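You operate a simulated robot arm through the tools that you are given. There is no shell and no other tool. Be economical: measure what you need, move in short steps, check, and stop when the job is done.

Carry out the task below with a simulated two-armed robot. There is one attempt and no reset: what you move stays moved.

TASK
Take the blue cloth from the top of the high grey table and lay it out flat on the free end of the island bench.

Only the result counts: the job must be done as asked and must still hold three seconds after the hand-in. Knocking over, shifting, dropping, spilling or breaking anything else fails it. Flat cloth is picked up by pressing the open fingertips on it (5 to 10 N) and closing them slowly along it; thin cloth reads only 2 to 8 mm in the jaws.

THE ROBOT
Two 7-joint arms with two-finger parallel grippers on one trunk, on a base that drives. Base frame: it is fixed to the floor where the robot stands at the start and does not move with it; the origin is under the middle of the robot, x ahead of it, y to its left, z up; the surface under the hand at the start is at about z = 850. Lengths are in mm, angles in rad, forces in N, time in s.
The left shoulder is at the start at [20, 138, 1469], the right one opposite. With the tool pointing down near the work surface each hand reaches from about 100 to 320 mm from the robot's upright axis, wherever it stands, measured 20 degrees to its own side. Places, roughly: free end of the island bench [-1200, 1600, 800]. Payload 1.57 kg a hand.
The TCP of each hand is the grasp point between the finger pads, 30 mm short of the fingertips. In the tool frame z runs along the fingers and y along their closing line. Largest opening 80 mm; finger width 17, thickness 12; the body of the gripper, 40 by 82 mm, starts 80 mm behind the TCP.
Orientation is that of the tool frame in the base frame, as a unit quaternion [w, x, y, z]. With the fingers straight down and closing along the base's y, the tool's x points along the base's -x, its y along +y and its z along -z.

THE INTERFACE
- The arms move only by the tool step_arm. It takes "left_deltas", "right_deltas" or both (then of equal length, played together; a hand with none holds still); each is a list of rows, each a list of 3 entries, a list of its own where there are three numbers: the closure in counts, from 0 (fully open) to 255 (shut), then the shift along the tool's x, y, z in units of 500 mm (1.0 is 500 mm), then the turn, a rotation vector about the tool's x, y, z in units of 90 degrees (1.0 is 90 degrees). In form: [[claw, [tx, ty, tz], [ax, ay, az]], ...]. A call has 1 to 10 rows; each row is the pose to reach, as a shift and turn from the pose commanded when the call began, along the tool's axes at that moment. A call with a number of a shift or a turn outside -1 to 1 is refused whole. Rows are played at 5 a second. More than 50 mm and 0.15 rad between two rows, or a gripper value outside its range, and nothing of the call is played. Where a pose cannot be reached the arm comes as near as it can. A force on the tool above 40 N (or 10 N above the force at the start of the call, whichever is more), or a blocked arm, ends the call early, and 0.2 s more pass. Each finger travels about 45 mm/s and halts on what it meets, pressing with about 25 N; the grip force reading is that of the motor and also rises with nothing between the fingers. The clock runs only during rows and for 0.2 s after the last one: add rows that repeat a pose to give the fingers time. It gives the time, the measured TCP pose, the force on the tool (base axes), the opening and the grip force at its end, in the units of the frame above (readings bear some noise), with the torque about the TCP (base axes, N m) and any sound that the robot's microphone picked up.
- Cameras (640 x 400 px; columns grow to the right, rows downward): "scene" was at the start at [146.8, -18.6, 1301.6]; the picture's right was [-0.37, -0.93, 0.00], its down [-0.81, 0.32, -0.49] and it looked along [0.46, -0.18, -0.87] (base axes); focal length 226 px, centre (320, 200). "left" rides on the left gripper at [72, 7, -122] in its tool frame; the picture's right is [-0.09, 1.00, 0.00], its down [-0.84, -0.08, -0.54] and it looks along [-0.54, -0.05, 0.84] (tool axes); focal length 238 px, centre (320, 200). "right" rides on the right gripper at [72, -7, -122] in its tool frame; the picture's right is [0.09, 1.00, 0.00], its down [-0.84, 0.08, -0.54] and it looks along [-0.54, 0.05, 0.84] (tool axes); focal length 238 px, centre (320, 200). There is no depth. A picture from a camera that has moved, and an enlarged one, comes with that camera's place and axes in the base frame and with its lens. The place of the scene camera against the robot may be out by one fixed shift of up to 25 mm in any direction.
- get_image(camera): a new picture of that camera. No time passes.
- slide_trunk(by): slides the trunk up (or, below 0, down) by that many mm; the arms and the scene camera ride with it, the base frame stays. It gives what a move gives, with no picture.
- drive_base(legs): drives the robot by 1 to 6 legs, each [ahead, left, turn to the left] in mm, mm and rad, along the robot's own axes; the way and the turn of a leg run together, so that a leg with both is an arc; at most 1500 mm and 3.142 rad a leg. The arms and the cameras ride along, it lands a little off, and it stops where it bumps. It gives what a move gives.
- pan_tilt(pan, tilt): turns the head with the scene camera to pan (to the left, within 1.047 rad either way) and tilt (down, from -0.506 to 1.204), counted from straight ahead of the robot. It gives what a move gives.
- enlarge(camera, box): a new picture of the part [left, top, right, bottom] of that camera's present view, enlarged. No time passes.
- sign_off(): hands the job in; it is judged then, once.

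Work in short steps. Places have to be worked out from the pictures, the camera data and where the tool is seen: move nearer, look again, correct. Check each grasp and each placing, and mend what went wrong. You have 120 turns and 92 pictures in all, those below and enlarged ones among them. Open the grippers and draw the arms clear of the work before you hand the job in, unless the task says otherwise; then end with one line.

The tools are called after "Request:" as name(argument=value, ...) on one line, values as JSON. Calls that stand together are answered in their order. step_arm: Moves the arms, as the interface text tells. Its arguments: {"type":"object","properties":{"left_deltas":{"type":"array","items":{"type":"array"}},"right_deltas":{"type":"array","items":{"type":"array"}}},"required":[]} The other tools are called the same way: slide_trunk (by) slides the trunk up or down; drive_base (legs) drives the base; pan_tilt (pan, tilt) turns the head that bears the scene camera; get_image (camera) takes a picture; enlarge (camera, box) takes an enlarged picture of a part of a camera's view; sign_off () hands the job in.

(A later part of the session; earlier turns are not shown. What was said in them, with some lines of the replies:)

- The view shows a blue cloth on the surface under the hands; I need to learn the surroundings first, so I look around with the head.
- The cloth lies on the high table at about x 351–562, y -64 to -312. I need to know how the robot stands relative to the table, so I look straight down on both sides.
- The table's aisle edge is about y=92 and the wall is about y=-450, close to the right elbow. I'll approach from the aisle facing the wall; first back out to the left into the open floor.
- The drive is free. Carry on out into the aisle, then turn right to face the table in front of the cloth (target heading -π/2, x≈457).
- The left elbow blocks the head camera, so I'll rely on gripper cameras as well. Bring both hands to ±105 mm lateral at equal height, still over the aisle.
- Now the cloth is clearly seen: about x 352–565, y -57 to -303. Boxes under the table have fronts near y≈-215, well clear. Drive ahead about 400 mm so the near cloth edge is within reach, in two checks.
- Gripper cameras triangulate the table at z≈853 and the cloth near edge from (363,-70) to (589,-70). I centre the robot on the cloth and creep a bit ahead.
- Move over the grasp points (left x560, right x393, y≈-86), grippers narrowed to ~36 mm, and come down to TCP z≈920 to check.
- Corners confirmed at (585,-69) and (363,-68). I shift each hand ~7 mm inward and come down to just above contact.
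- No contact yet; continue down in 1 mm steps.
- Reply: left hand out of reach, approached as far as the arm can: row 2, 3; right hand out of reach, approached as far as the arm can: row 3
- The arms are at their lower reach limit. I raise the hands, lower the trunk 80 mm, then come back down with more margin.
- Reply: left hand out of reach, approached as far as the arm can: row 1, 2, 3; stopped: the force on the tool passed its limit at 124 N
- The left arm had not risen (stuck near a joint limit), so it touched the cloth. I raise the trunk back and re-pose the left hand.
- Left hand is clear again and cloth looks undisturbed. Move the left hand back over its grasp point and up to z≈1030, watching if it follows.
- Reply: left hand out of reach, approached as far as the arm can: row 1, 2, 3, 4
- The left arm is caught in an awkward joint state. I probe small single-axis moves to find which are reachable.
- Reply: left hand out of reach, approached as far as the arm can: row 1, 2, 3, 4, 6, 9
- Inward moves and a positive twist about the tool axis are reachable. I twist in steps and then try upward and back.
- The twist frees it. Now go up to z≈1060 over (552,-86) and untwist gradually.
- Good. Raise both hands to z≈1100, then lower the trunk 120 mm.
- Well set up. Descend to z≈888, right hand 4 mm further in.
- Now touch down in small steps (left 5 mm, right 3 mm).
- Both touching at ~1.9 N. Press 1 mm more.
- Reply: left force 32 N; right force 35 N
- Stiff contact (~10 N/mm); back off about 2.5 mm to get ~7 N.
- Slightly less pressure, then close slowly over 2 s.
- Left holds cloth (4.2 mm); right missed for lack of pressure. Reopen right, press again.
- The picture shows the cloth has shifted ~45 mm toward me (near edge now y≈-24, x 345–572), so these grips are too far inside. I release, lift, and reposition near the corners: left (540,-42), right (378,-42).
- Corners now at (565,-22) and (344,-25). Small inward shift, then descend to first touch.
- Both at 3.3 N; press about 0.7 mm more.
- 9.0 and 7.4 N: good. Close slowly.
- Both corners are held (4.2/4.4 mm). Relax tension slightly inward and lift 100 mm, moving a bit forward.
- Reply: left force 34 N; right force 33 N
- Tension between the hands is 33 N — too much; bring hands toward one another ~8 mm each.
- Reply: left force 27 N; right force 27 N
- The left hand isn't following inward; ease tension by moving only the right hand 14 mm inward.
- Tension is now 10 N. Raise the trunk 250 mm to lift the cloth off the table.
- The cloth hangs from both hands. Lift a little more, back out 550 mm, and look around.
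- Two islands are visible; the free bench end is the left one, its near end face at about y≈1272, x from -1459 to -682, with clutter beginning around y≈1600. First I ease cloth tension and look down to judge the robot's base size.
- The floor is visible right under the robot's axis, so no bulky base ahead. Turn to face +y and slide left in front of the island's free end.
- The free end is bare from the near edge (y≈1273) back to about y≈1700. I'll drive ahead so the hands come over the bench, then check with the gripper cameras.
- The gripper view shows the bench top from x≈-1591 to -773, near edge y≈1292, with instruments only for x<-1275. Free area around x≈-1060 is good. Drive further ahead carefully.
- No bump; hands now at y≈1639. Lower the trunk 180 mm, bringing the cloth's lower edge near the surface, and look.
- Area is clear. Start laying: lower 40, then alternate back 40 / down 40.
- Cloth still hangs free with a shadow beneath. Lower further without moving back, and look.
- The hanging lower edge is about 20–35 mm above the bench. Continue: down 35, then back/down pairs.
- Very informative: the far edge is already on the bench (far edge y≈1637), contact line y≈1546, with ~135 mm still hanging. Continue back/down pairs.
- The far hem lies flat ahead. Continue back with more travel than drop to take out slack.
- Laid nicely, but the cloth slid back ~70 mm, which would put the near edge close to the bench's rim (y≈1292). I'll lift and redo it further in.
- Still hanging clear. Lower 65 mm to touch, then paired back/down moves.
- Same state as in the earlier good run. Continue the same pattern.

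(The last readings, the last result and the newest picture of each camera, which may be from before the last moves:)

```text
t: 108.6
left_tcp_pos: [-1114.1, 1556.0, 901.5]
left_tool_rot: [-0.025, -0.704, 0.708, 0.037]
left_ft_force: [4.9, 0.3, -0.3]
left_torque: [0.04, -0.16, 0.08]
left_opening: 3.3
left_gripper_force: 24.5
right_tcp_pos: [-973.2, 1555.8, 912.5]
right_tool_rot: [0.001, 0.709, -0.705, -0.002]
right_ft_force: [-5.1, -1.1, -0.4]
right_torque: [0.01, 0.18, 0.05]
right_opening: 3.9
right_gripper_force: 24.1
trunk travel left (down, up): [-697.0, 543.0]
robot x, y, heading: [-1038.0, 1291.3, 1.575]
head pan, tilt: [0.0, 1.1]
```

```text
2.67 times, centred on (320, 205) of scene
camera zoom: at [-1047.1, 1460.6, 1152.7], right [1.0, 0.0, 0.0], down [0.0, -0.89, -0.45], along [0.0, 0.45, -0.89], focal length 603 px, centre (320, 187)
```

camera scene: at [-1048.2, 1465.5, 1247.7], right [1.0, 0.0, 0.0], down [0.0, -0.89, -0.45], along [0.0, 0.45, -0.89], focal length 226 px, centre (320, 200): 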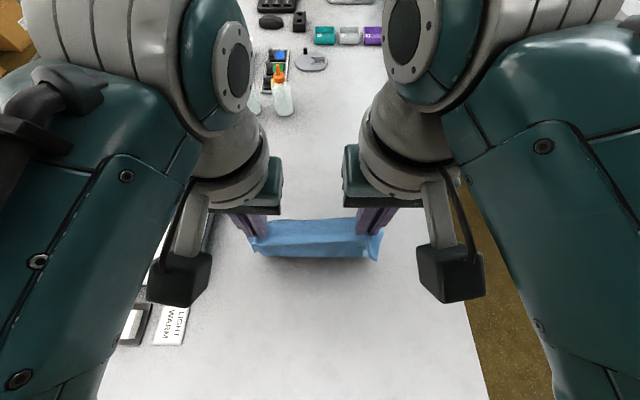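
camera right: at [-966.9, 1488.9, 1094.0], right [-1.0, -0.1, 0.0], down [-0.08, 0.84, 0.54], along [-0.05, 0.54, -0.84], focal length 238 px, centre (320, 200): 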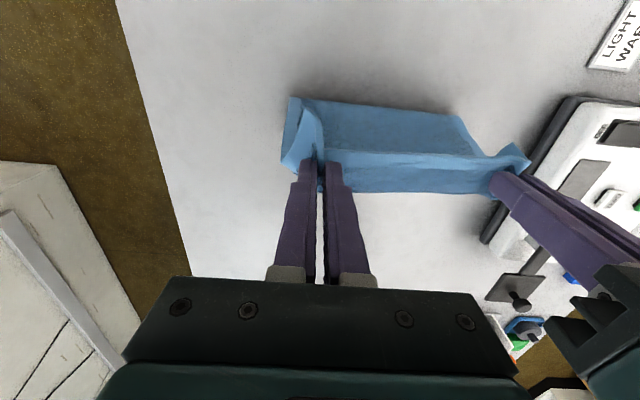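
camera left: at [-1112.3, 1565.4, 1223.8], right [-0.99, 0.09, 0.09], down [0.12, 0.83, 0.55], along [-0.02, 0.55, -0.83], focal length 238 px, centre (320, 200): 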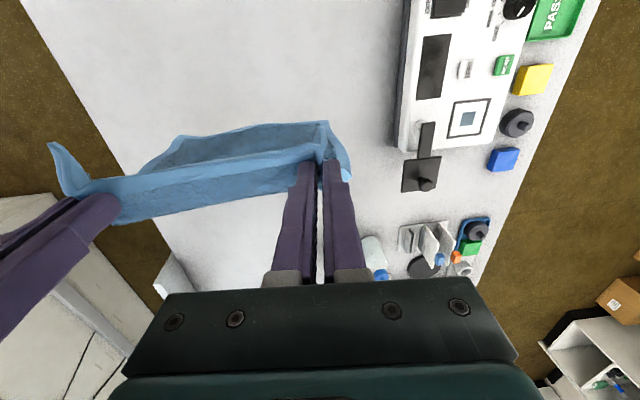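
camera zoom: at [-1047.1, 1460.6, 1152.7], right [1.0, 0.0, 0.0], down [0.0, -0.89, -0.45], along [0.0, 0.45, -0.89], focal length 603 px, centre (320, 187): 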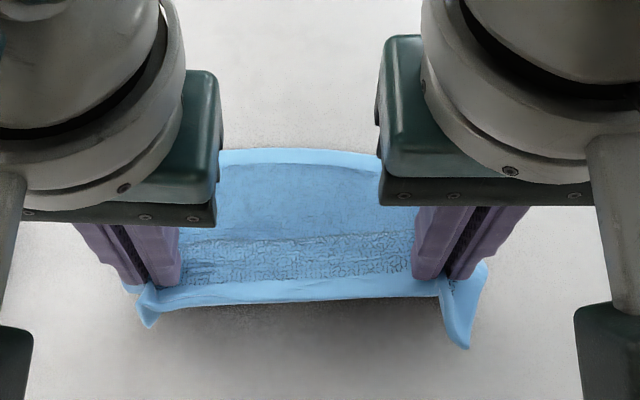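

Good, far edge ~y 1680. Continue back with smaller drops.

Request:
drive_base(legs=[[-45, 0, 0]])

Request:
slide_trunk(by=-25)

Request:
drive_base(legs=[[-35, 0, 0]])

Request:
slide_trunk(by=-25)

Request:
enlarge(camera="scene", box=[200, 130, 440, 280])

```text
t: 109.5
left_tcp_pos: [-1116.0, 1510.8, 901.0]
left_tool_rot: [-0.025, -0.704, 0.709, 0.036]
left_ft_force: [6.3, 0.5, 0.3]
left_torque: [0.05, -0.21, 0.09]
left_opening: 3.5
left_gripper_force: 23.9
right_tcp_pos: [-975.2, 1510.3, 912.5]
right_tool_rot: [0.001, 0.709, -0.706, -0.001]
right_ft_force: [-5.7, -0.5, -0.8]
right_torque: [-0.04, 0.18, 0.12]
right_opening: 4.0
right_gripper_force: 24.7
trunk travel left (down, up): [-697.0, 543.0]
robot x, y, heading: [-1031.1, 1243.3, 1.57]
head pan, tilt: [0.0, 1.1]
```

```text
t: 110.2
left_tcp_pos: [-1115.2, 1510.2, 875.9]
left_tool_rot: [-0.024, -0.704, 0.708, 0.037]
left_ft_force: [4.7, 0.8, 0.2]
left_torque: [0.03, -0.18, 0.09]
left_opening: 3.3
left_gripper_force: 24.7
right_tcp_pos: [-973.4, 1510.4, 887.5]
right_tool_rot: [0.001, 0.708, -0.706, -0.001]
right_ft_force: [-5.6, 0.0, -0.4]
right_torque: [0.02, 0.14, 0.1]
right_opening: 3.8
right_gripper_force: 24.4
trunk travel left (down, up): [-672.0, 568.0]
robot x, y, heading: [-1030.9, 1246.0, 1.568]
head pan, tilt: [0.0, 1.1]
```

```text
t: 111.1
left_tcp_pos: [-1116.2, 1475.3, 876.5]
left_tool_rot: [-0.025, -0.704, 0.708, 0.037]
left_ft_force: [4.9, 0.9, 0.6]
left_torque: [0.03, -0.15, 0.09]
left_opening: 3.4
left_gripper_force: 24.1
right_tcp_pos: [-972.7, 1475.8, 887.7]
right_tool_rot: [0.001, 0.709, -0.705, -0.001]
right_ft_force: [-5.1, -0.4, 0.0]
right_torque: [-0.03, 0.16, 0.13]
right_opening: 3.9
right_gripper_force: 24.3
trunk travel left (down, up): [-672.0, 568.0]
robot x, y, heading: [-1033.0, 1210.1, 1.57]
head pan, tilt: [0.0, 1.1]
```

```text
t: 111.8
left_tcp_pos: [-1115.6, 1474.5, 851.2]
left_tool_rot: [-0.026, -0.704, 0.709, 0.037]
left_ft_force: [5.0, 1.1, 0.3]
left_torque: [-0.01, -0.15, 0.07]
left_opening: 3.5
left_gripper_force: 24.7
right_tcp_pos: [-975.2, 1474.5, 861.6]
right_tool_rot: [0.002, 0.708, -0.706, -0.002]
right_ft_force: [-5.2, -0.1, -0.6]
right_torque: [0.0, 0.18, 0.1]
right_opening: 4.2
right_gripper_force: 24.8
trunk travel left (down, up): [-647.0, 593.0]
robot x, y, heading: [-1034.4, 1211.7, 1.571]
head pan, tilt: [0.0, 1.1]
```

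```text
2.67 times, centred on (320, 205) of scene
camera zoom: at [-1047.1, 1380.0, 1102.6], right [1.0, 0.0, 0.0], down [0.0, -0.89, -0.45], along [0.0, 0.45, -0.89], focal length 603 px, centre (320, 187)
```

zoom: 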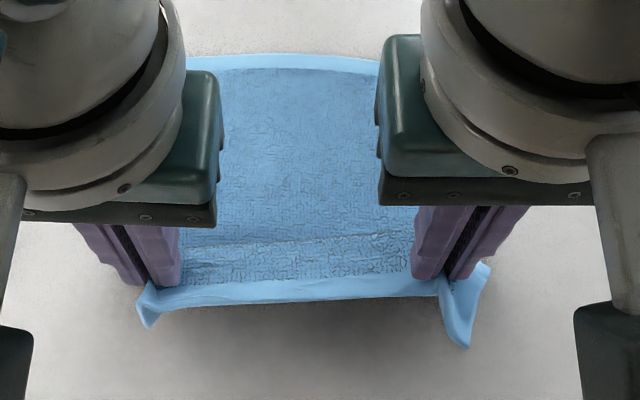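

The far edge seems to follow a little; I pull back 35 mm at this height to see whether there is slack.

Request:
drive_base(legs=[[-35, 0, 0]])

Request:
get_image(camera="right")

Request:
enlarge(camera="scene", box=[200, 130, 440, 280])

```text
t: 112.6
left_tcp_pos: [-1115.6, 1439.5, 851.8]
left_tool_rot: [-0.025, -0.704, 0.709, 0.036]
left_ft_force: [5.4, 1.1, -0.4]
left_torque: [0.0, -0.23, 0.06]
left_opening: 3.6
left_gripper_force: 24.5
right_tcp_pos: [-974.0, 1439.4, 863.7]
right_tool_rot: [0.001, 0.709, -0.706, -0.001]
right_ft_force: [-5.5, -0.3, -0.5]
right_torque: [-0.01, 0.17, 0.12]
right_opening: 3.8
right_gripper_force: 24.8
trunk travel left (down, up): [-647.0, 593.0]
robot x, y, heading: [-1032.9, 1174.7, 1.569]
head pan, tilt: [0.0, 1.1]
```

```text
47 pictures are left
camera right: at [-966.1, 1368.3, 984.3], right [-1.0, -0.1, 0.0], down [-0.08, 0.84, 0.54], along [-0.06, 0.54, -0.84], focal length 238 px, centre (320, 200)
```

right: 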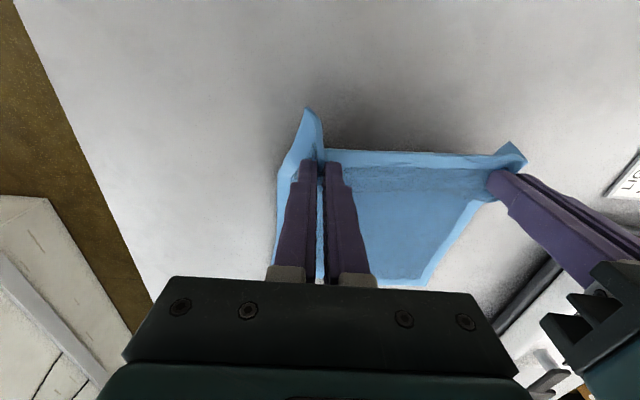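

```text
2.67 times, centred on (320, 205) of scene
camera zoom: at [-1047.1, 1345.0, 1102.6], right [1.0, 0.0, 0.0], down [0.0, -0.89, -0.45], along [0.0, 0.45, -0.89], focal length 603 px, centre (320, 187)
```

zoom: 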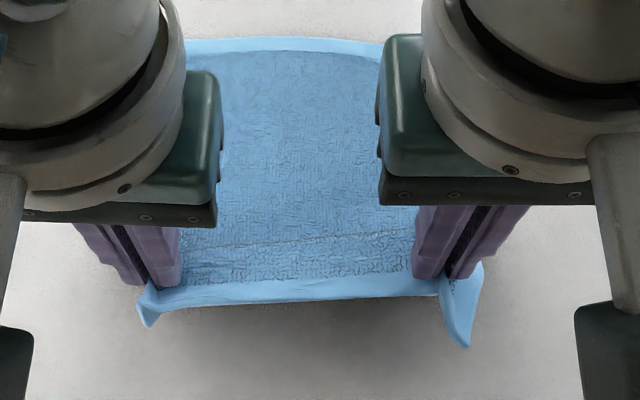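

There is some slack under the hem, and the far edge is now ~y 1605. Pull back another 40 mm while lowering, with the right hand lowered 10 mm to level.

Request:
drive_base(legs=[[-40, 0, 0]])

Request:
step_arm(right_deltas=[[255, [0, 0, 0.01], [0, 0, 0]], [255, [0, 0, 0.022], [0, 0, 0]], [255, [0, 0, 0.022], [0, 0, 0]]])

Request:
slide_trunk(by=-10)

Request:
enlarge(camera="scene", box=[200, 100, 440, 280])

Request:
get_image(camera="right")

```text
t: 113.5
left_tcp_pos: [-1115.4, 1400.4, 850.8]
left_tool_rot: [-0.026, -0.704, 0.709, 0.036]
left_ft_force: [5.3, 0.2, 0.0]
left_torque: [0.0, -0.17, 0.09]
left_opening: 3.4
left_gripper_force: 24.3
right_tcp_pos: [-973.6, 1400.4, 862.6]
right_tool_rot: [0.002, 0.708, -0.706, -0.003]
right_ft_force: [-5.7, -0.4, -0.5]
right_torque: [-0.05, 0.14, 0.09]
right_opening: 3.7
right_gripper_force: 24.1
trunk travel left (down, up): [-647.0, 593.0]
robot x, y, heading: [-1035.0, 1136.1, 1.564]
head pan, tilt: [0.0, 1.1]
```

```text
t: 114.3
left_tcp_pos: [-1116.4, 1401.1, 851.3]
left_tool_rot: [-0.025, -0.704, 0.709, 0.037]
left_ft_force: [2.8, 0.2, -0.3]
left_torque: [0.0, -0.09, 0.09]
left_opening: 3.7
left_gripper_force: 24.4
right_tcp_pos: [-975.0, 1399.8, 851.9]
right_tool_rot: [0.002, 0.708, -0.706, -0.002]
right_ft_force: [-3.0, -0.5, 0.1]
right_torque: [0.0, 0.09, 0.08]
right_opening: 3.7
right_gripper_force: 24.7
trunk travel left (down, up): [-647.0, 593.0]
robot x, y, heading: [-1029.2, 1136.9, 1.568]
head pan, tilt: [0.0, 1.1]
```

```text
t: 114.9
left_tcp_pos: [-1114.0, 1399.6, 840.9]
left_tool_rot: [-0.025, -0.704, 0.709, 0.036]
left_ft_force: [3.5, 1.0, 0.8]
left_torque: [0.02, -0.13, 0.07]
left_opening: 3.3
left_gripper_force: 24.4
right_tcp_pos: [-975.1, 1400.4, 842.1]
right_tool_rot: [0.002, 0.709, -0.705, -0.001]
right_ft_force: [-2.7, -0.8, 0.0]
right_torque: [-0.02, 0.09, 0.12]
right_opening: 4.0
right_gripper_force: 24.7
trunk travel left (down, up): [-637.0, 603.0]
robot x, y, heading: [-1032.1, 1138.5, 1.57]
head pan, tilt: [0.0, 1.1]
```

```text
2.22 times, centred on (320, 190) of scene
camera zoom: at [-1047.1, 1305.3, 1092.6], right [1.0, 0.0, 0.0], down [0.0, -0.89, -0.45], along [0.0, 0.45, -0.89], focal length 502 px, centre (320, 222)
```

zoom: 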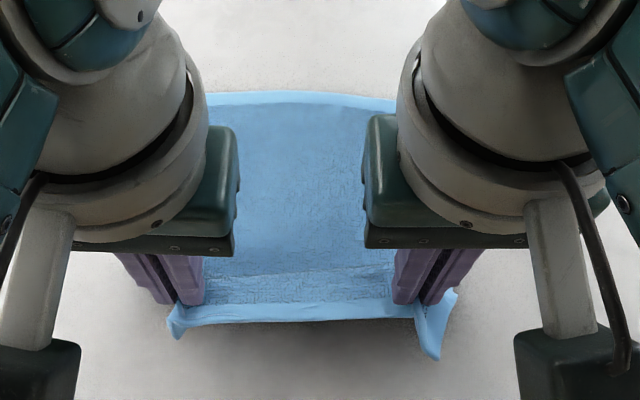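

```text
44 pictures are left
camera right: at [-967.1, 1328.8, 963.7], right [-1.0, -0.1, 0.0], down [-0.08, 0.84, 0.54], along [-0.06, 0.54, -0.84], focal length 238 px, centre (320, 200)
```

right: 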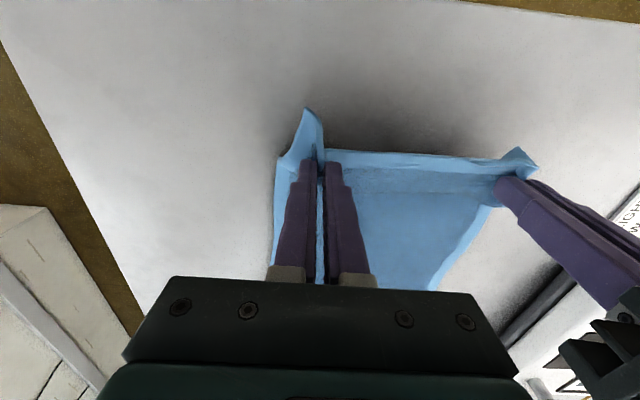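

Far edge ≈1580; bench rim ≈1296. One more pull of 30 mm at this low height, then down to touch.

Request:
drive_base(legs=[[-30, 0, 0]])

Request:
slide_trunk(by=-5)

Request:
enlarge(camera="scene", box=[200, 100, 440, 280])

```text
t: 115.7
left_tcp_pos: [-1114.7, 1369.8, 841.6]
left_tool_rot: [-0.026, -0.704, 0.709, 0.037]
left_ft_force: [3.8, 1.1, -0.3]
left_torque: [0.02, -0.09, 0.06]
left_opening: 3.4
left_gripper_force: 24.2
right_tcp_pos: [-975.4, 1371.1, 842.3]
right_tool_rot: [0.002, 0.708, -0.706, -0.002]
right_ft_force: [-2.3, -0.3, 1.6]
right_torque: [-0.02, 0.1, 0.12]
right_opening: 3.7
right_gripper_force: 24.7
trunk travel left (down, up): [-637.0, 603.0]
robot x, y, heading: [-1032.4, 1107.1, 1.568]
head pan, tilt: [0.0, 1.1]
```

```text
t: 116.3
left_tcp_pos: [-1115.0, 1370.2, 836.6]
left_tool_rot: [-0.026, -0.703, 0.71, 0.036]
left_ft_force: [3.0, 0.7, -0.1]
left_torque: [0.03, -0.12, 0.1]
left_opening: 3.3
left_gripper_force: 24.5
right_tcp_pos: [-975.5, 1369.9, 836.6]
right_tool_rot: [0.002, 0.708, -0.707, -0.002]
right_ft_force: [-2.1, -0.4, -0.7]
right_torque: [0.0, 0.1, 0.06]
right_opening: 3.9
right_gripper_force: 25.2
trunk travel left (down, up): [-632.0, 608.0]
robot x, y, heading: [-1031.8, 1107.2, 1.567]
head pan, tilt: [0.0, 1.1]
```

```text
2.22 times, centred on (320, 190) of scene
camera zoom: at [-1047.1, 1274.8, 1087.7], right [1.0, 0.0, 0.0], down [0.0, -0.89, -0.45], along [0.0, 0.45, -0.89], focal length 502 px, centre (320, 222)
```

zoom: 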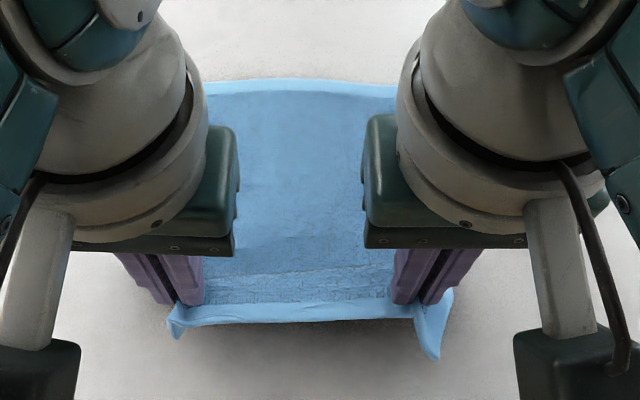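

The rest of the slack I'll smooth after release. Lower by small steps to touch the surface.

Request:
step_arm(left_deltas=[[255, [0, 0, 0.004], [0, 0, 0]], [255, [0, 0, 0.008], [0, 0, 0]], [255, [0, 0, 0.008], [0, 0, 0]]], right_deltas=[[255, [0, 0, 0.004], [0, 0, 0]], [255, [0, 0, 0.008], [0, 0, 0]], [255, [0, 0, 0.008], [0, 0, 0]]])

```text
t: 117.1
left_tcp_pos: [-1114.6, 1369.7, 834.5]
left_tool_rot: [-0.025, -0.705, 0.708, 0.037]
left_ft_force: [3.2, 1.0, 0.5]
left_torque: [0.04, -0.11, 0.09]
left_opening: 3.1
left_gripper_force: 24.0
right_tcp_pos: [-974.3, 1370.0, 833.7]
right_tool_rot: [0.001, 0.708, -0.706, -0.002]
right_ft_force: [-3.7, 0.0, 0.1]
right_torque: [0.0, 0.12, 0.08]
right_opening: 3.8
right_gripper_force: 24.8
trunk travel left (down, up): [-632.0, 608.0]
robot x, y, heading: [-1032.4, 1109.0, 1.573]
head pan, tilt: [0.0, 1.1]
```

Request:
step_arm(left_deltas=[[255, [0, 0, 0.003], [0, 0, 0]], [255, [0, 0, 0.006], [0, 0, 0]]], right_deltas=[[255, [0, 0, 0.003], [0, 0, 0]], [255, [0, 0, 0.006], [0, 0, 0]]])

```text
t: 117.7
left_tcp_pos: [-1115.9, 1370.4, 829.0]
left_tool_rot: [-0.025, -0.704, 0.708, 0.036]
left_ft_force: [3.8, 0.8, 0.4]
left_torque: [0.02, -0.1, 0.07]
left_opening: 3.8
left_gripper_force: 24.3
right_tcp_pos: [-975.7, 1370.6, 830.7]
right_tool_rot: [0.003, 0.709, -0.706, -0.001]
right_ft_force: [-3.6, 0.4, -0.3]
right_torque: [-0.02, 0.14, 0.07]
right_opening: 4.0
right_gripper_force: 24.6
trunk travel left (down, up): [-632.0, 608.0]
robot x, y, heading: [-1032.6, 1104.6, 1.571]
head pan, tilt: [0.0, 1.1]
```

No contact yet; keep going down 1.5 mm per row.

Request:
step_arm(left_deltas=[[255, [0, 0, 0.003], [0, 0, 0]], [255, [0, 0, 0.006], [0, 0, 0]], [255, [0, 0, 0.009], [0, 0, 0]]], right_deltas=[[255, [0, 0, 0.003], [0, 0, 0]], [255, [0, 0, 0.006], [0, 0, 0]], [255, [0, 0, 0.009], [0, 0, 0]]])

```text
t: 118.5
left_tcp_pos: [-1117.1, 1369.5, 824.7]
left_tool_rot: [-0.026, -0.703, 0.709, 0.037]
left_ft_force: [4.8, -0.2, 1.0]
left_torque: [0.0, -0.13, 0.08]
left_opening: 3.5
left_gripper_force: 24.5
right_tcp_pos: [-975.7, 1370.1, 826.6]
right_tool_rot: [0.002, 0.708, -0.706, -0.002]
right_ft_force: [-5.1, -1.6, 0.4]
right_torque: [0.0, 0.13, 0.12]
right_opening: 3.6
right_gripper_force: 24.9
trunk travel left (down, up): [-632.0, 608.0]
robot x, y, heading: [-1035.3, 1106.8, 1.572]
head pan, tilt: [0.0, 1.1]
```

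Request:
step_arm(left_deltas=[[255, [0, 0, 0.003], [0, 0, 0]], [255, [0, 0, 0.006], [0, 0, 0]], [255, [0, 0, 0.009], [0, 0, 0]], [255, [0, 0, 0.012], [0, 0, 0]]], right_deltas=[[255, [0, 0, 0.003], [0, 0, 0]], [255, [0, 0, 0.006], [0, 0, 0]], [255, [0, 0, 0.009], [0, 0, 0]], [255, [0, 0, 0.012], [0, 0, 0]]])

Request:
get_image(camera="right")

```text
t: 119.5
left_tcp_pos: [-1117.8, 1370.5, 818.8]
left_tool_rot: [-0.025, -0.704, 0.709, 0.038]
left_ft_force: [6.7, 0.4, -0.1]
left_torque: [0.01, -0.25, 0.11]
left_opening: 3.5
left_gripper_force: 23.8
right_tcp_pos: [-975.1, 1370.2, 819.0]
right_tool_rot: [0.002, 0.708, -0.706, -0.002]
right_ft_force: [-6.6, -0.8, -0.1]
right_torque: [0.0, 0.23, 0.11]
right_opening: 3.6
right_gripper_force: 24.7
trunk travel left (down, up): [-632.0, 608.0]
robot x, y, heading: [-1029.2, 1102.1, 1.572]
head pan, tilt: [0.0, 1.1]
```

```text
42 pictures are left
camera right: at [-967.3, 1298.5, 941.3], right [-1.0, -0.1, 0.01], down [-0.08, 0.84, 0.54], along [-0.06, 0.54, -0.84], focal length 238 px, centre (320, 200)
```

right: 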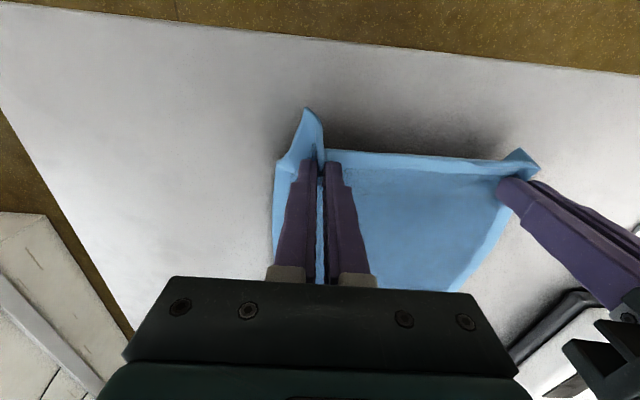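

The shadow shows the surface is lower than 800. Keep descending.

Request:
step_arm(left_deltas=[[255, [0, 0, 0.005], [0, 0, 0]], [255, [0, 0, 0.01], [0, 0, 0]], [255, [0, 0, 0.015], [0, 0, 0]], [255, [0, 0, 0.02], [0, 0, 0]], [255, [0, 0, 0.02], [0, 0, 0]]], right_deltas=[[255, [0, 0, 0.005], [0, 0, 0]], [255, [0, 0, 0.01], [0, 0, 0]], [255, [0, 0, 0.015], [0, 0, 0]], [255, [0, 0, 0.02], [0, 0, 0]], [255, [0, 0, 0.02], [0, 0, 0]]])

```text
t: 120.7
left_tcp_pos: [-1119.2, 1370.7, 807.1]
left_tool_rot: [-0.026, -0.704, 0.709, 0.038]
left_ft_force: [7.2, 0.5, 0.8]
left_torque: [0.01, -0.23, 0.11]
left_opening: 3.4
left_gripper_force: 24.4
right_tcp_pos: [-975.1, 1369.7, 810.6]
right_tool_rot: [0.002, 0.708, -0.706, -0.002]
right_ft_force: [-5.6, -0.7, -0.2]
right_torque: [-0.05, 0.22, 0.11]
right_opening: 3.6
right_gripper_force: 24.3
trunk travel left (down, up): [-632.0, 608.0]
robot x, y, heading: [-1032.4, 1106.0, 1.572]
head pan, tilt: [0.0, 1.1]
```

Request:
step_arm(left_deltas=[[255, [0, 0, 0.004], [0, 0, 0]], [255, [0, 0, 0.008], [0, 0, 0]], [255, [0, 0, 0.012], [0, 0, 0]], [255, [0, 0, 0.012], [0, 0, 0]]], right_deltas=[[255, [0, 0, 0.004], [0, 0, 0]], [255, [0, 0, 0.009], [0, 0, 0]], [255, [0, 0, 0.014], [0, 0, 0]], [255, [0, 0, 0.016], [0, 0, 0]]])

Request:
get_image(camera="right")

```text
t: 121.7
left_tcp_pos: [-1117.7, 1370.9, 802.5]
left_tool_rot: [-0.025, -0.704, 0.708, 0.038]
left_ft_force: [8.8, 0.3, 0.7]
left_torque: [0.04, -0.3, 0.06]
left_opening: 3.5
left_gripper_force: 24.9
right_tcp_pos: [-975.5, 1370.3, 802.3]
right_tool_rot: [0.003, 0.708, -0.706, -0.002]
right_ft_force: [-9.8, -1.5, 1.6]
right_torque: [0.0, 0.25, 0.1]
right_opening: 3.9
right_gripper_force: 25.1
trunk travel left (down, up): [-632.0, 608.0]
robot x, y, heading: [-1032.3, 1106.5, 1.573]
head pan, tilt: [0.0, 1.1]
```

```text
41 pictures are left
camera right: at [-967.1, 1298.4, 923.7], right [-1.0, -0.1, 0.01], down [-0.08, 0.84, 0.54], along [-0.06, 0.54, -0.84], focal length 238 px, centre (320, 200)
```

right: 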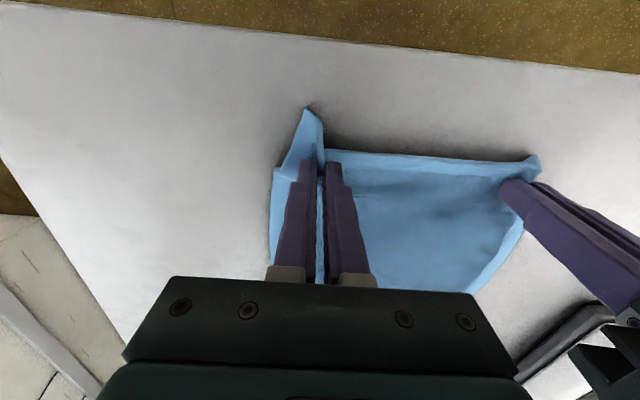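

Close now. Continue 2 mm at a time.

Request:
step_arm(left_deltas=[[255, [0, 0, 0.004], [0, 0, 0]], [255, [0, 0, 0.008], [0, 0, 0]], [255, [0, 0, 0.012], [0, 0, 0]], [255, [0, 0, 0.012], [0, 0, 0]]], right_deltas=[[255, [0, 0, 0.004], [0, 0, 0]], [255, [0, 0, 0.008], [0, 0, 0]], [255, [0, 0, 0.012], [0, 0, 0]], [255, [0, 0, 0.012], [0, 0, 0]]])

```text
t: 122.7
left_tcp_pos: [-1118.7, 1372.9, 796.9]
left_tool_rot: [-0.025, -0.704, 0.709, 0.038]
left_ft_force: [9.3, 0.8, 7.6]
left_torque: [0.01, -0.3, 0.09]
left_opening: 3.7
left_gripper_force: 24.6
right_tcp_pos: [-974.7, 1370.9, 797.6]
right_tool_rot: [0.002, 0.708, -0.706, -0.002]
right_ft_force: [-7.9, -1.5, 4.5]
right_torque: [0.02, 0.25, 0.14]
right_opening: 3.9
right_gripper_force: 24.9
trunk travel left (down, up): [-632.0, 608.0]
robot x, y, heading: [-1029.5, 1107.9, 1.571]
head pan, tilt: [0.0, 1.1]
```

Touching (7.6/4.5 N). Open slowly along the surface to ~36 mm so the gathered folds spread out.

Request:
step_arm(left_deltas=[[243, [0, 0, 0], [0, 0, 0]], [231, [0, 0, 0], [0, 0, 0]], [219, [0, 0, 0], [0, 0, 0]], [207, [0, 0, 0], [0, 0, 0]], [195, [0, 0, 0], [0, 0, 0]], [183, [0, 0, 0], [0, 0, 0]], [171, [0, 0, 0], [0, 0, 0]], [159, [0, 0, 0], [0, 0, 0]], [147, [0, 0, 0], [0, 0, 0]], [135, [0, 0, 0], [0, 0, 0]]], right_deltas=[[243, [0, 0, 0], [0, 0, 0]], [231, [0, 0, 0], [0, 0, 0]], [219, [0, 0, 0], [0, 0, 0]], [207, [0, 0, 0], [0, 0, 0]], [195, [0, 0, 0], [0, 0, 0]], [183, [0, 0, 0], [0, 0, 0]], [171, [0, 0, 0], [0, 0, 0]], [159, [0, 0, 0], [0, 0, 0]], [147, [0, 0, 0], [0, 0, 0]], [135, [0, 0, 0], [0, 0, 0]]])

Request:
get_image(camera="right")

Request:
get_image(camera="left")

```text
t: 124.9
left_tcp_pos: [-1119.7, 1370.3, 796.9]
left_tool_rot: [-0.027, -0.704, 0.709, 0.037]
left_ft_force: [-0.2, -1.2, 1.4]
left_torque: [0.02, -0.03, -0.04]
left_opening: 37.8
left_gripper_force: 0.0
right_tcp_pos: [-975.8, 1370.2, 796.8]
right_tool_rot: [0.002, 0.709, -0.706, -0.002]
right_ft_force: [-0.5, 0.1, 0.8]
right_torque: [0.03, -0.01, 0.02]
right_opening: 36.9
right_gripper_force: 0.1
trunk travel left (down, up): [-632.0, 608.0]
robot x, y, heading: [-1033.4, 1105.4, 1.57]
head pan, tilt: [0.0, 1.1]
```

```text
40 pictures are left
camera right: at [-968.2, 1298.1, 918.8], right [-1.0, -0.1, 0.01], down [-0.08, 0.84, 0.54], along [-0.06, 0.54, -0.84], focal length 238 px, centre (320, 200)
```

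right: 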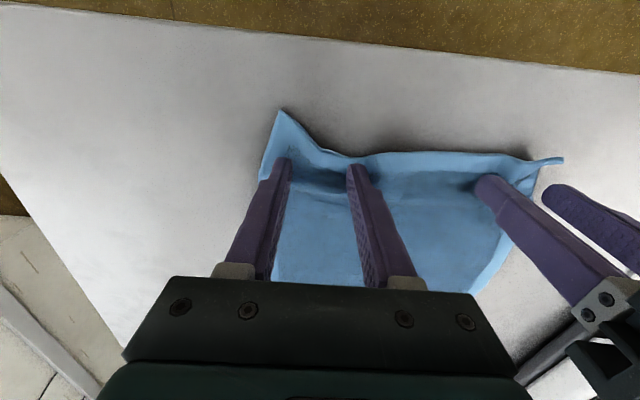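

```text
39 pictures are left
camera left: at [-1115.3, 1296.4, 918.8], right [-0.99, 0.1, 0.09], down [0.13, 0.83, 0.55], along [-0.02, 0.55, -0.83], focal length 238 px, centre (320, 200)
```

left: 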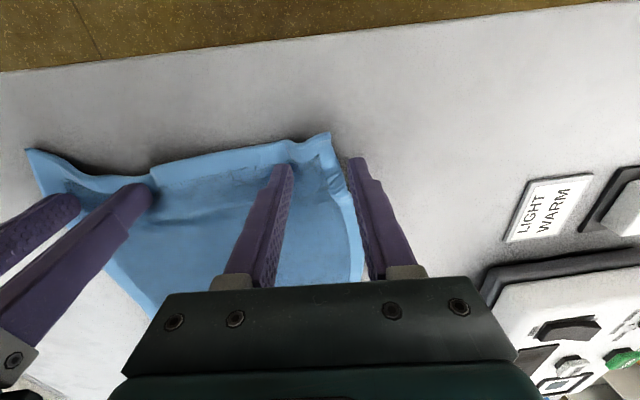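

Released. Lift the hands away and look at the result.

Request:
step_arm(left_deltas=[[135, [0, 0, -0.05], [0, 0, 0]], [135, [0, 0, -0.1], [0, 0, 0]], [135, [0, 0, -0.1], [0, 0, 0]]], right_deltas=[[135, [0, 0, -0.05], [0, 0, 0]], [135, [0, 0, -0.1], [0, 0, 0]], [135, [0, 0, -0.1], [0, 0, 0]]])

Request:
slide_trunk(by=200)

Request:
get_image(camera="scene")

Request:
get_image(camera="right")

Request:
get_image(camera="left")

```text
t: 125.7
left_tcp_pos: [-1126.3, 1372.7, 847.0]
left_tool_rot: [-0.036, -0.703, 0.708, 0.049]
left_ft_force: [-0.1, 0.3, -0.4]
left_torque: [-0.01, -0.02, -0.01]
left_opening: 37.9
left_gripper_force: 0.1
right_tcp_pos: [-974.9, 1368.0, 845.3]
right_tool_rot: [0.001, 0.709, -0.705, -0.001]
right_ft_force: [-0.9, 0.0, -0.3]
right_torque: [-0.02, 0.01, -0.02]
right_opening: 37.7
right_gripper_force: 0.0
trunk travel left (down, up): [-632.0, 608.0]
robot x, y, heading: [-1031.1, 1110.3, 1.572]
head pan, tilt: [0.0, 1.1]
```

```text
t: 127.8
left_tcp_pos: [-1128.0, 1371.1, 1044.8]
left_tool_rot: [-0.037, -0.704, 0.708, 0.049]
left_ft_force: [0.3, 0.4, 0.1]
left_torque: [0.01, 0.02, -0.03]
left_opening: 37.9
left_gripper_force: 0.1
right_tcp_pos: [-974.1, 1369.3, 1045.8]
right_tool_rot: [0.002, 0.708, -0.707, -0.001]
right_ft_force: [-0.2, 0.9, 0.0]
right_torque: [0.02, 0.02, -0.01]
right_opening: 37.6
right_gripper_force: 0.1
trunk travel left (down, up): [-832.0, 408.0]
robot x, y, heading: [-1029.9, 1102.5, 1.571]
head pan, tilt: [0.0, 1.1]
```

```text
38 pictures are left
camera scene: at [-1047.1, 1274.7, 1287.6], right [1.0, 0.0, 0.0], down [0.0, -0.89, -0.45], along [0.0, 0.45, -0.89], focal length 226 px, centre (320, 200)
```

scene: 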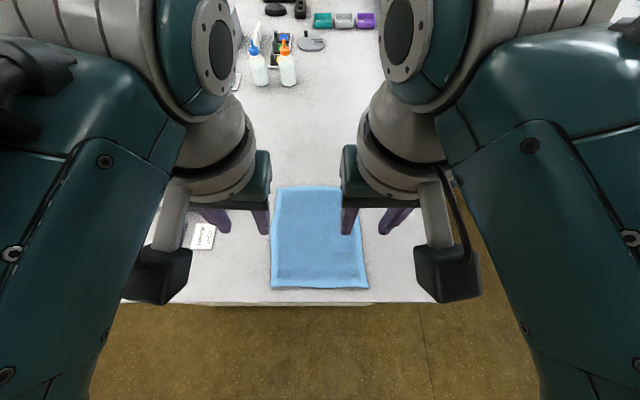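

```text
37 pictures are left
camera right: at [-967.0, 1297.9, 1167.8], right [-1.0, -0.1, 0.0], down [-0.08, 0.84, 0.54], along [-0.06, 0.54, -0.84], focal length 238 px, centre (320, 200)
```

right: 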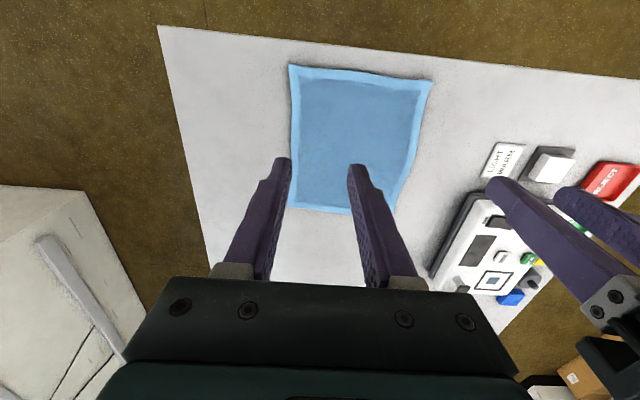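

```text
36 pictures are left
camera left: at [-1119.4, 1296.9, 1166.7], right [-0.99, 0.1, 0.12], down [0.15, 0.83, 0.54], along [-0.05, 0.55, -0.83], focal length 238 px, centre (320, 200)
```

left: 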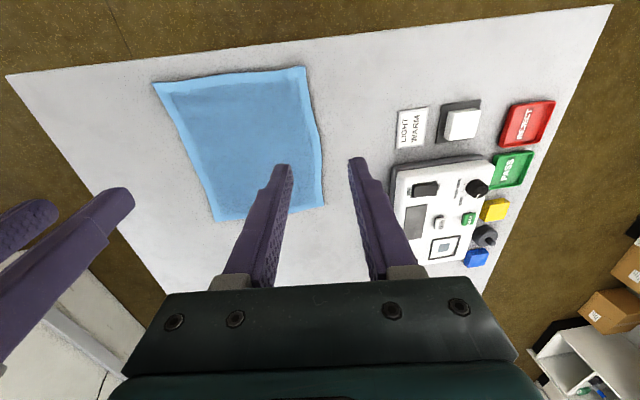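

The cloth relaxed into a full flat rectangle (~217×258 mm), near edge y≈1326, ~33 mm inside the rim, clear of all instruments. Open the grippers, back away and take a close look.

Request:
drive_base(legs=[[-350, 0, 0]])

Request:
step_arm(left_deltas=[[0, [0, 0, 0], [0, 0, 0]], [0, [0, 0, 0], [0, 0, 0]], [0, [0, 0, 0], [0, 0, 0]], [0, [0, 0, 0], [0, 0, 0]]], right_deltas=[[0, [0, 0, 0], [0, 0, 0]], [0, [0, 0, 0], [0, 0, 0]], [0, [0, 0, 0], [0, 0, 0]], [0, [0, 0, 0], [0, 0, 0]]])

Request:
pan_tilt(pan=0.0, tilt=0.8)

Request:
get_image(camera="scene")

Request:
enlarge(camera="scene", box=[220, 130, 420, 255])

```text
t: 130.2
left_tcp_pos: [-1128.0, 1015.1, 1044.5]
left_tool_rot: [-0.037, -0.704, 0.708, 0.048]
left_ft_force: [-0.6, -0.3, 0.3]
left_torque: [0.0, -0.02, 0.02]
left_opening: 37.7
left_gripper_force: 0.0
right_tcp_pos: [-974.8, 1013.5, 1046.0]
right_tool_rot: [0.002, 0.709, -0.705, -0.001]
right_ft_force: [-0.3, 0.2, -0.5]
right_torque: [0.0, 0.0, 0.02]
right_opening: 37.8
right_gripper_force: 0.1
trunk travel left (down, up): [-832.0, 408.0]
robot x, y, heading: [-1031.8, 747.9, 1.571]
head pan, tilt: [0.0, 1.1]
```

```text
t: 131.2
left_tcp_pos: [-1133.1, 1014.1, 1044.3]
left_tool_rot: [-0.041, -0.703, 0.708, 0.052]
left_ft_force: [0.2, -0.3, -0.8]
left_torque: [0.03, 0.03, -0.02]
left_opening: 80.0
left_gripper_force: 0.0
right_tcp_pos: [-974.7, 1012.3, 1046.1]
right_tool_rot: [0.001, 0.709, -0.705, -0.002]
right_ft_force: [-0.9, 0.2, 0.3]
right_torque: [0.03, 0.01, 0.0]
right_opening: 80.2
right_gripper_force: 0.0
trunk travel left (down, up): [-832.0, 408.0]
robot x, y, heading: [-1028.8, 751.0, 1.569]
head pan, tilt: [0.0, 1.1]
```

```text
t: 131.9
left_tcp_pos: [-1132.3, 1014.4, 1043.3]
left_tool_rot: [-0.041, -0.703, 0.708, 0.053]
left_ft_force: [-0.4, -0.2, 0.2]
left_torque: [0.02, 0.02, 0.03]
left_opening: 79.9
left_gripper_force: 0.0
right_tcp_pos: [-975.3, 1013.3, 1046.8]
right_tool_rot: [0.002, 0.71, -0.705, -0.003]
right_ft_force: [-0.2, 0.2, 0.3]
right_torque: [-0.01, -0.01, -0.01]
right_opening: 80.0
right_gripper_force: 0.0
trunk travel left (down, up): [-832.0, 408.0]
robot x, y, heading: [-1033.5, 749.3, 1.568]
head pan, tilt: [0.0, 0.799]
```

```text
35 pictures are left
camera scene: at [-1047.4, 935.7, 1309.4], right [1.0, 0.0, 0.0], down [0.0, -0.72, -0.7], along [0.0, 0.7, -0.72], focal length 226 px, centre (320, 200)
```

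scene: 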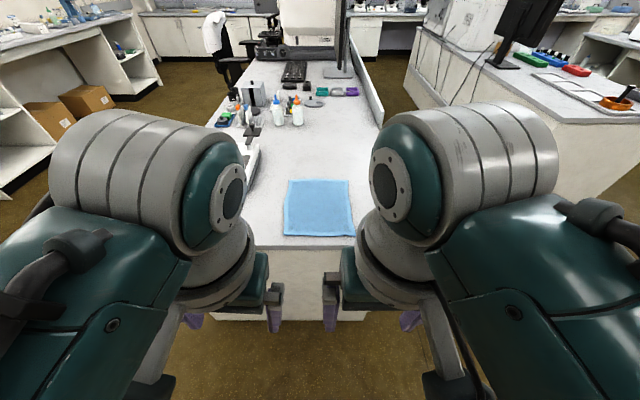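

```text
3.20 times, centred on (320, 192) of scene
camera zoom: at [-1047.4, 935.7, 1309.4], right [1.0, 0.0, 0.0], down [0.0, -0.72, -0.7], along [0.0, 0.7, -0.72], focal length 724 px, centre (320, 224)
```

zoom: 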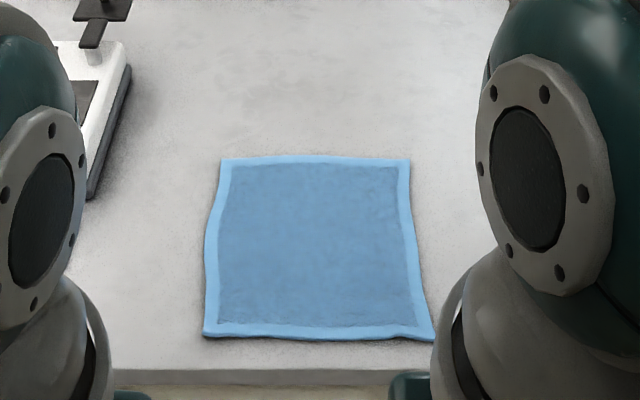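

The cloth lies flat and fully on the free end, grippers are open and arms are clear. Handing in.

Request:
sign_off()

```text
The job is handed in.
```

The blue cloth lies flat on the free end of the island bench, about 33 mm in from the near edge and clear of the instruments; both grippers are open, the arms are clear, and I saw nothing else shifted.
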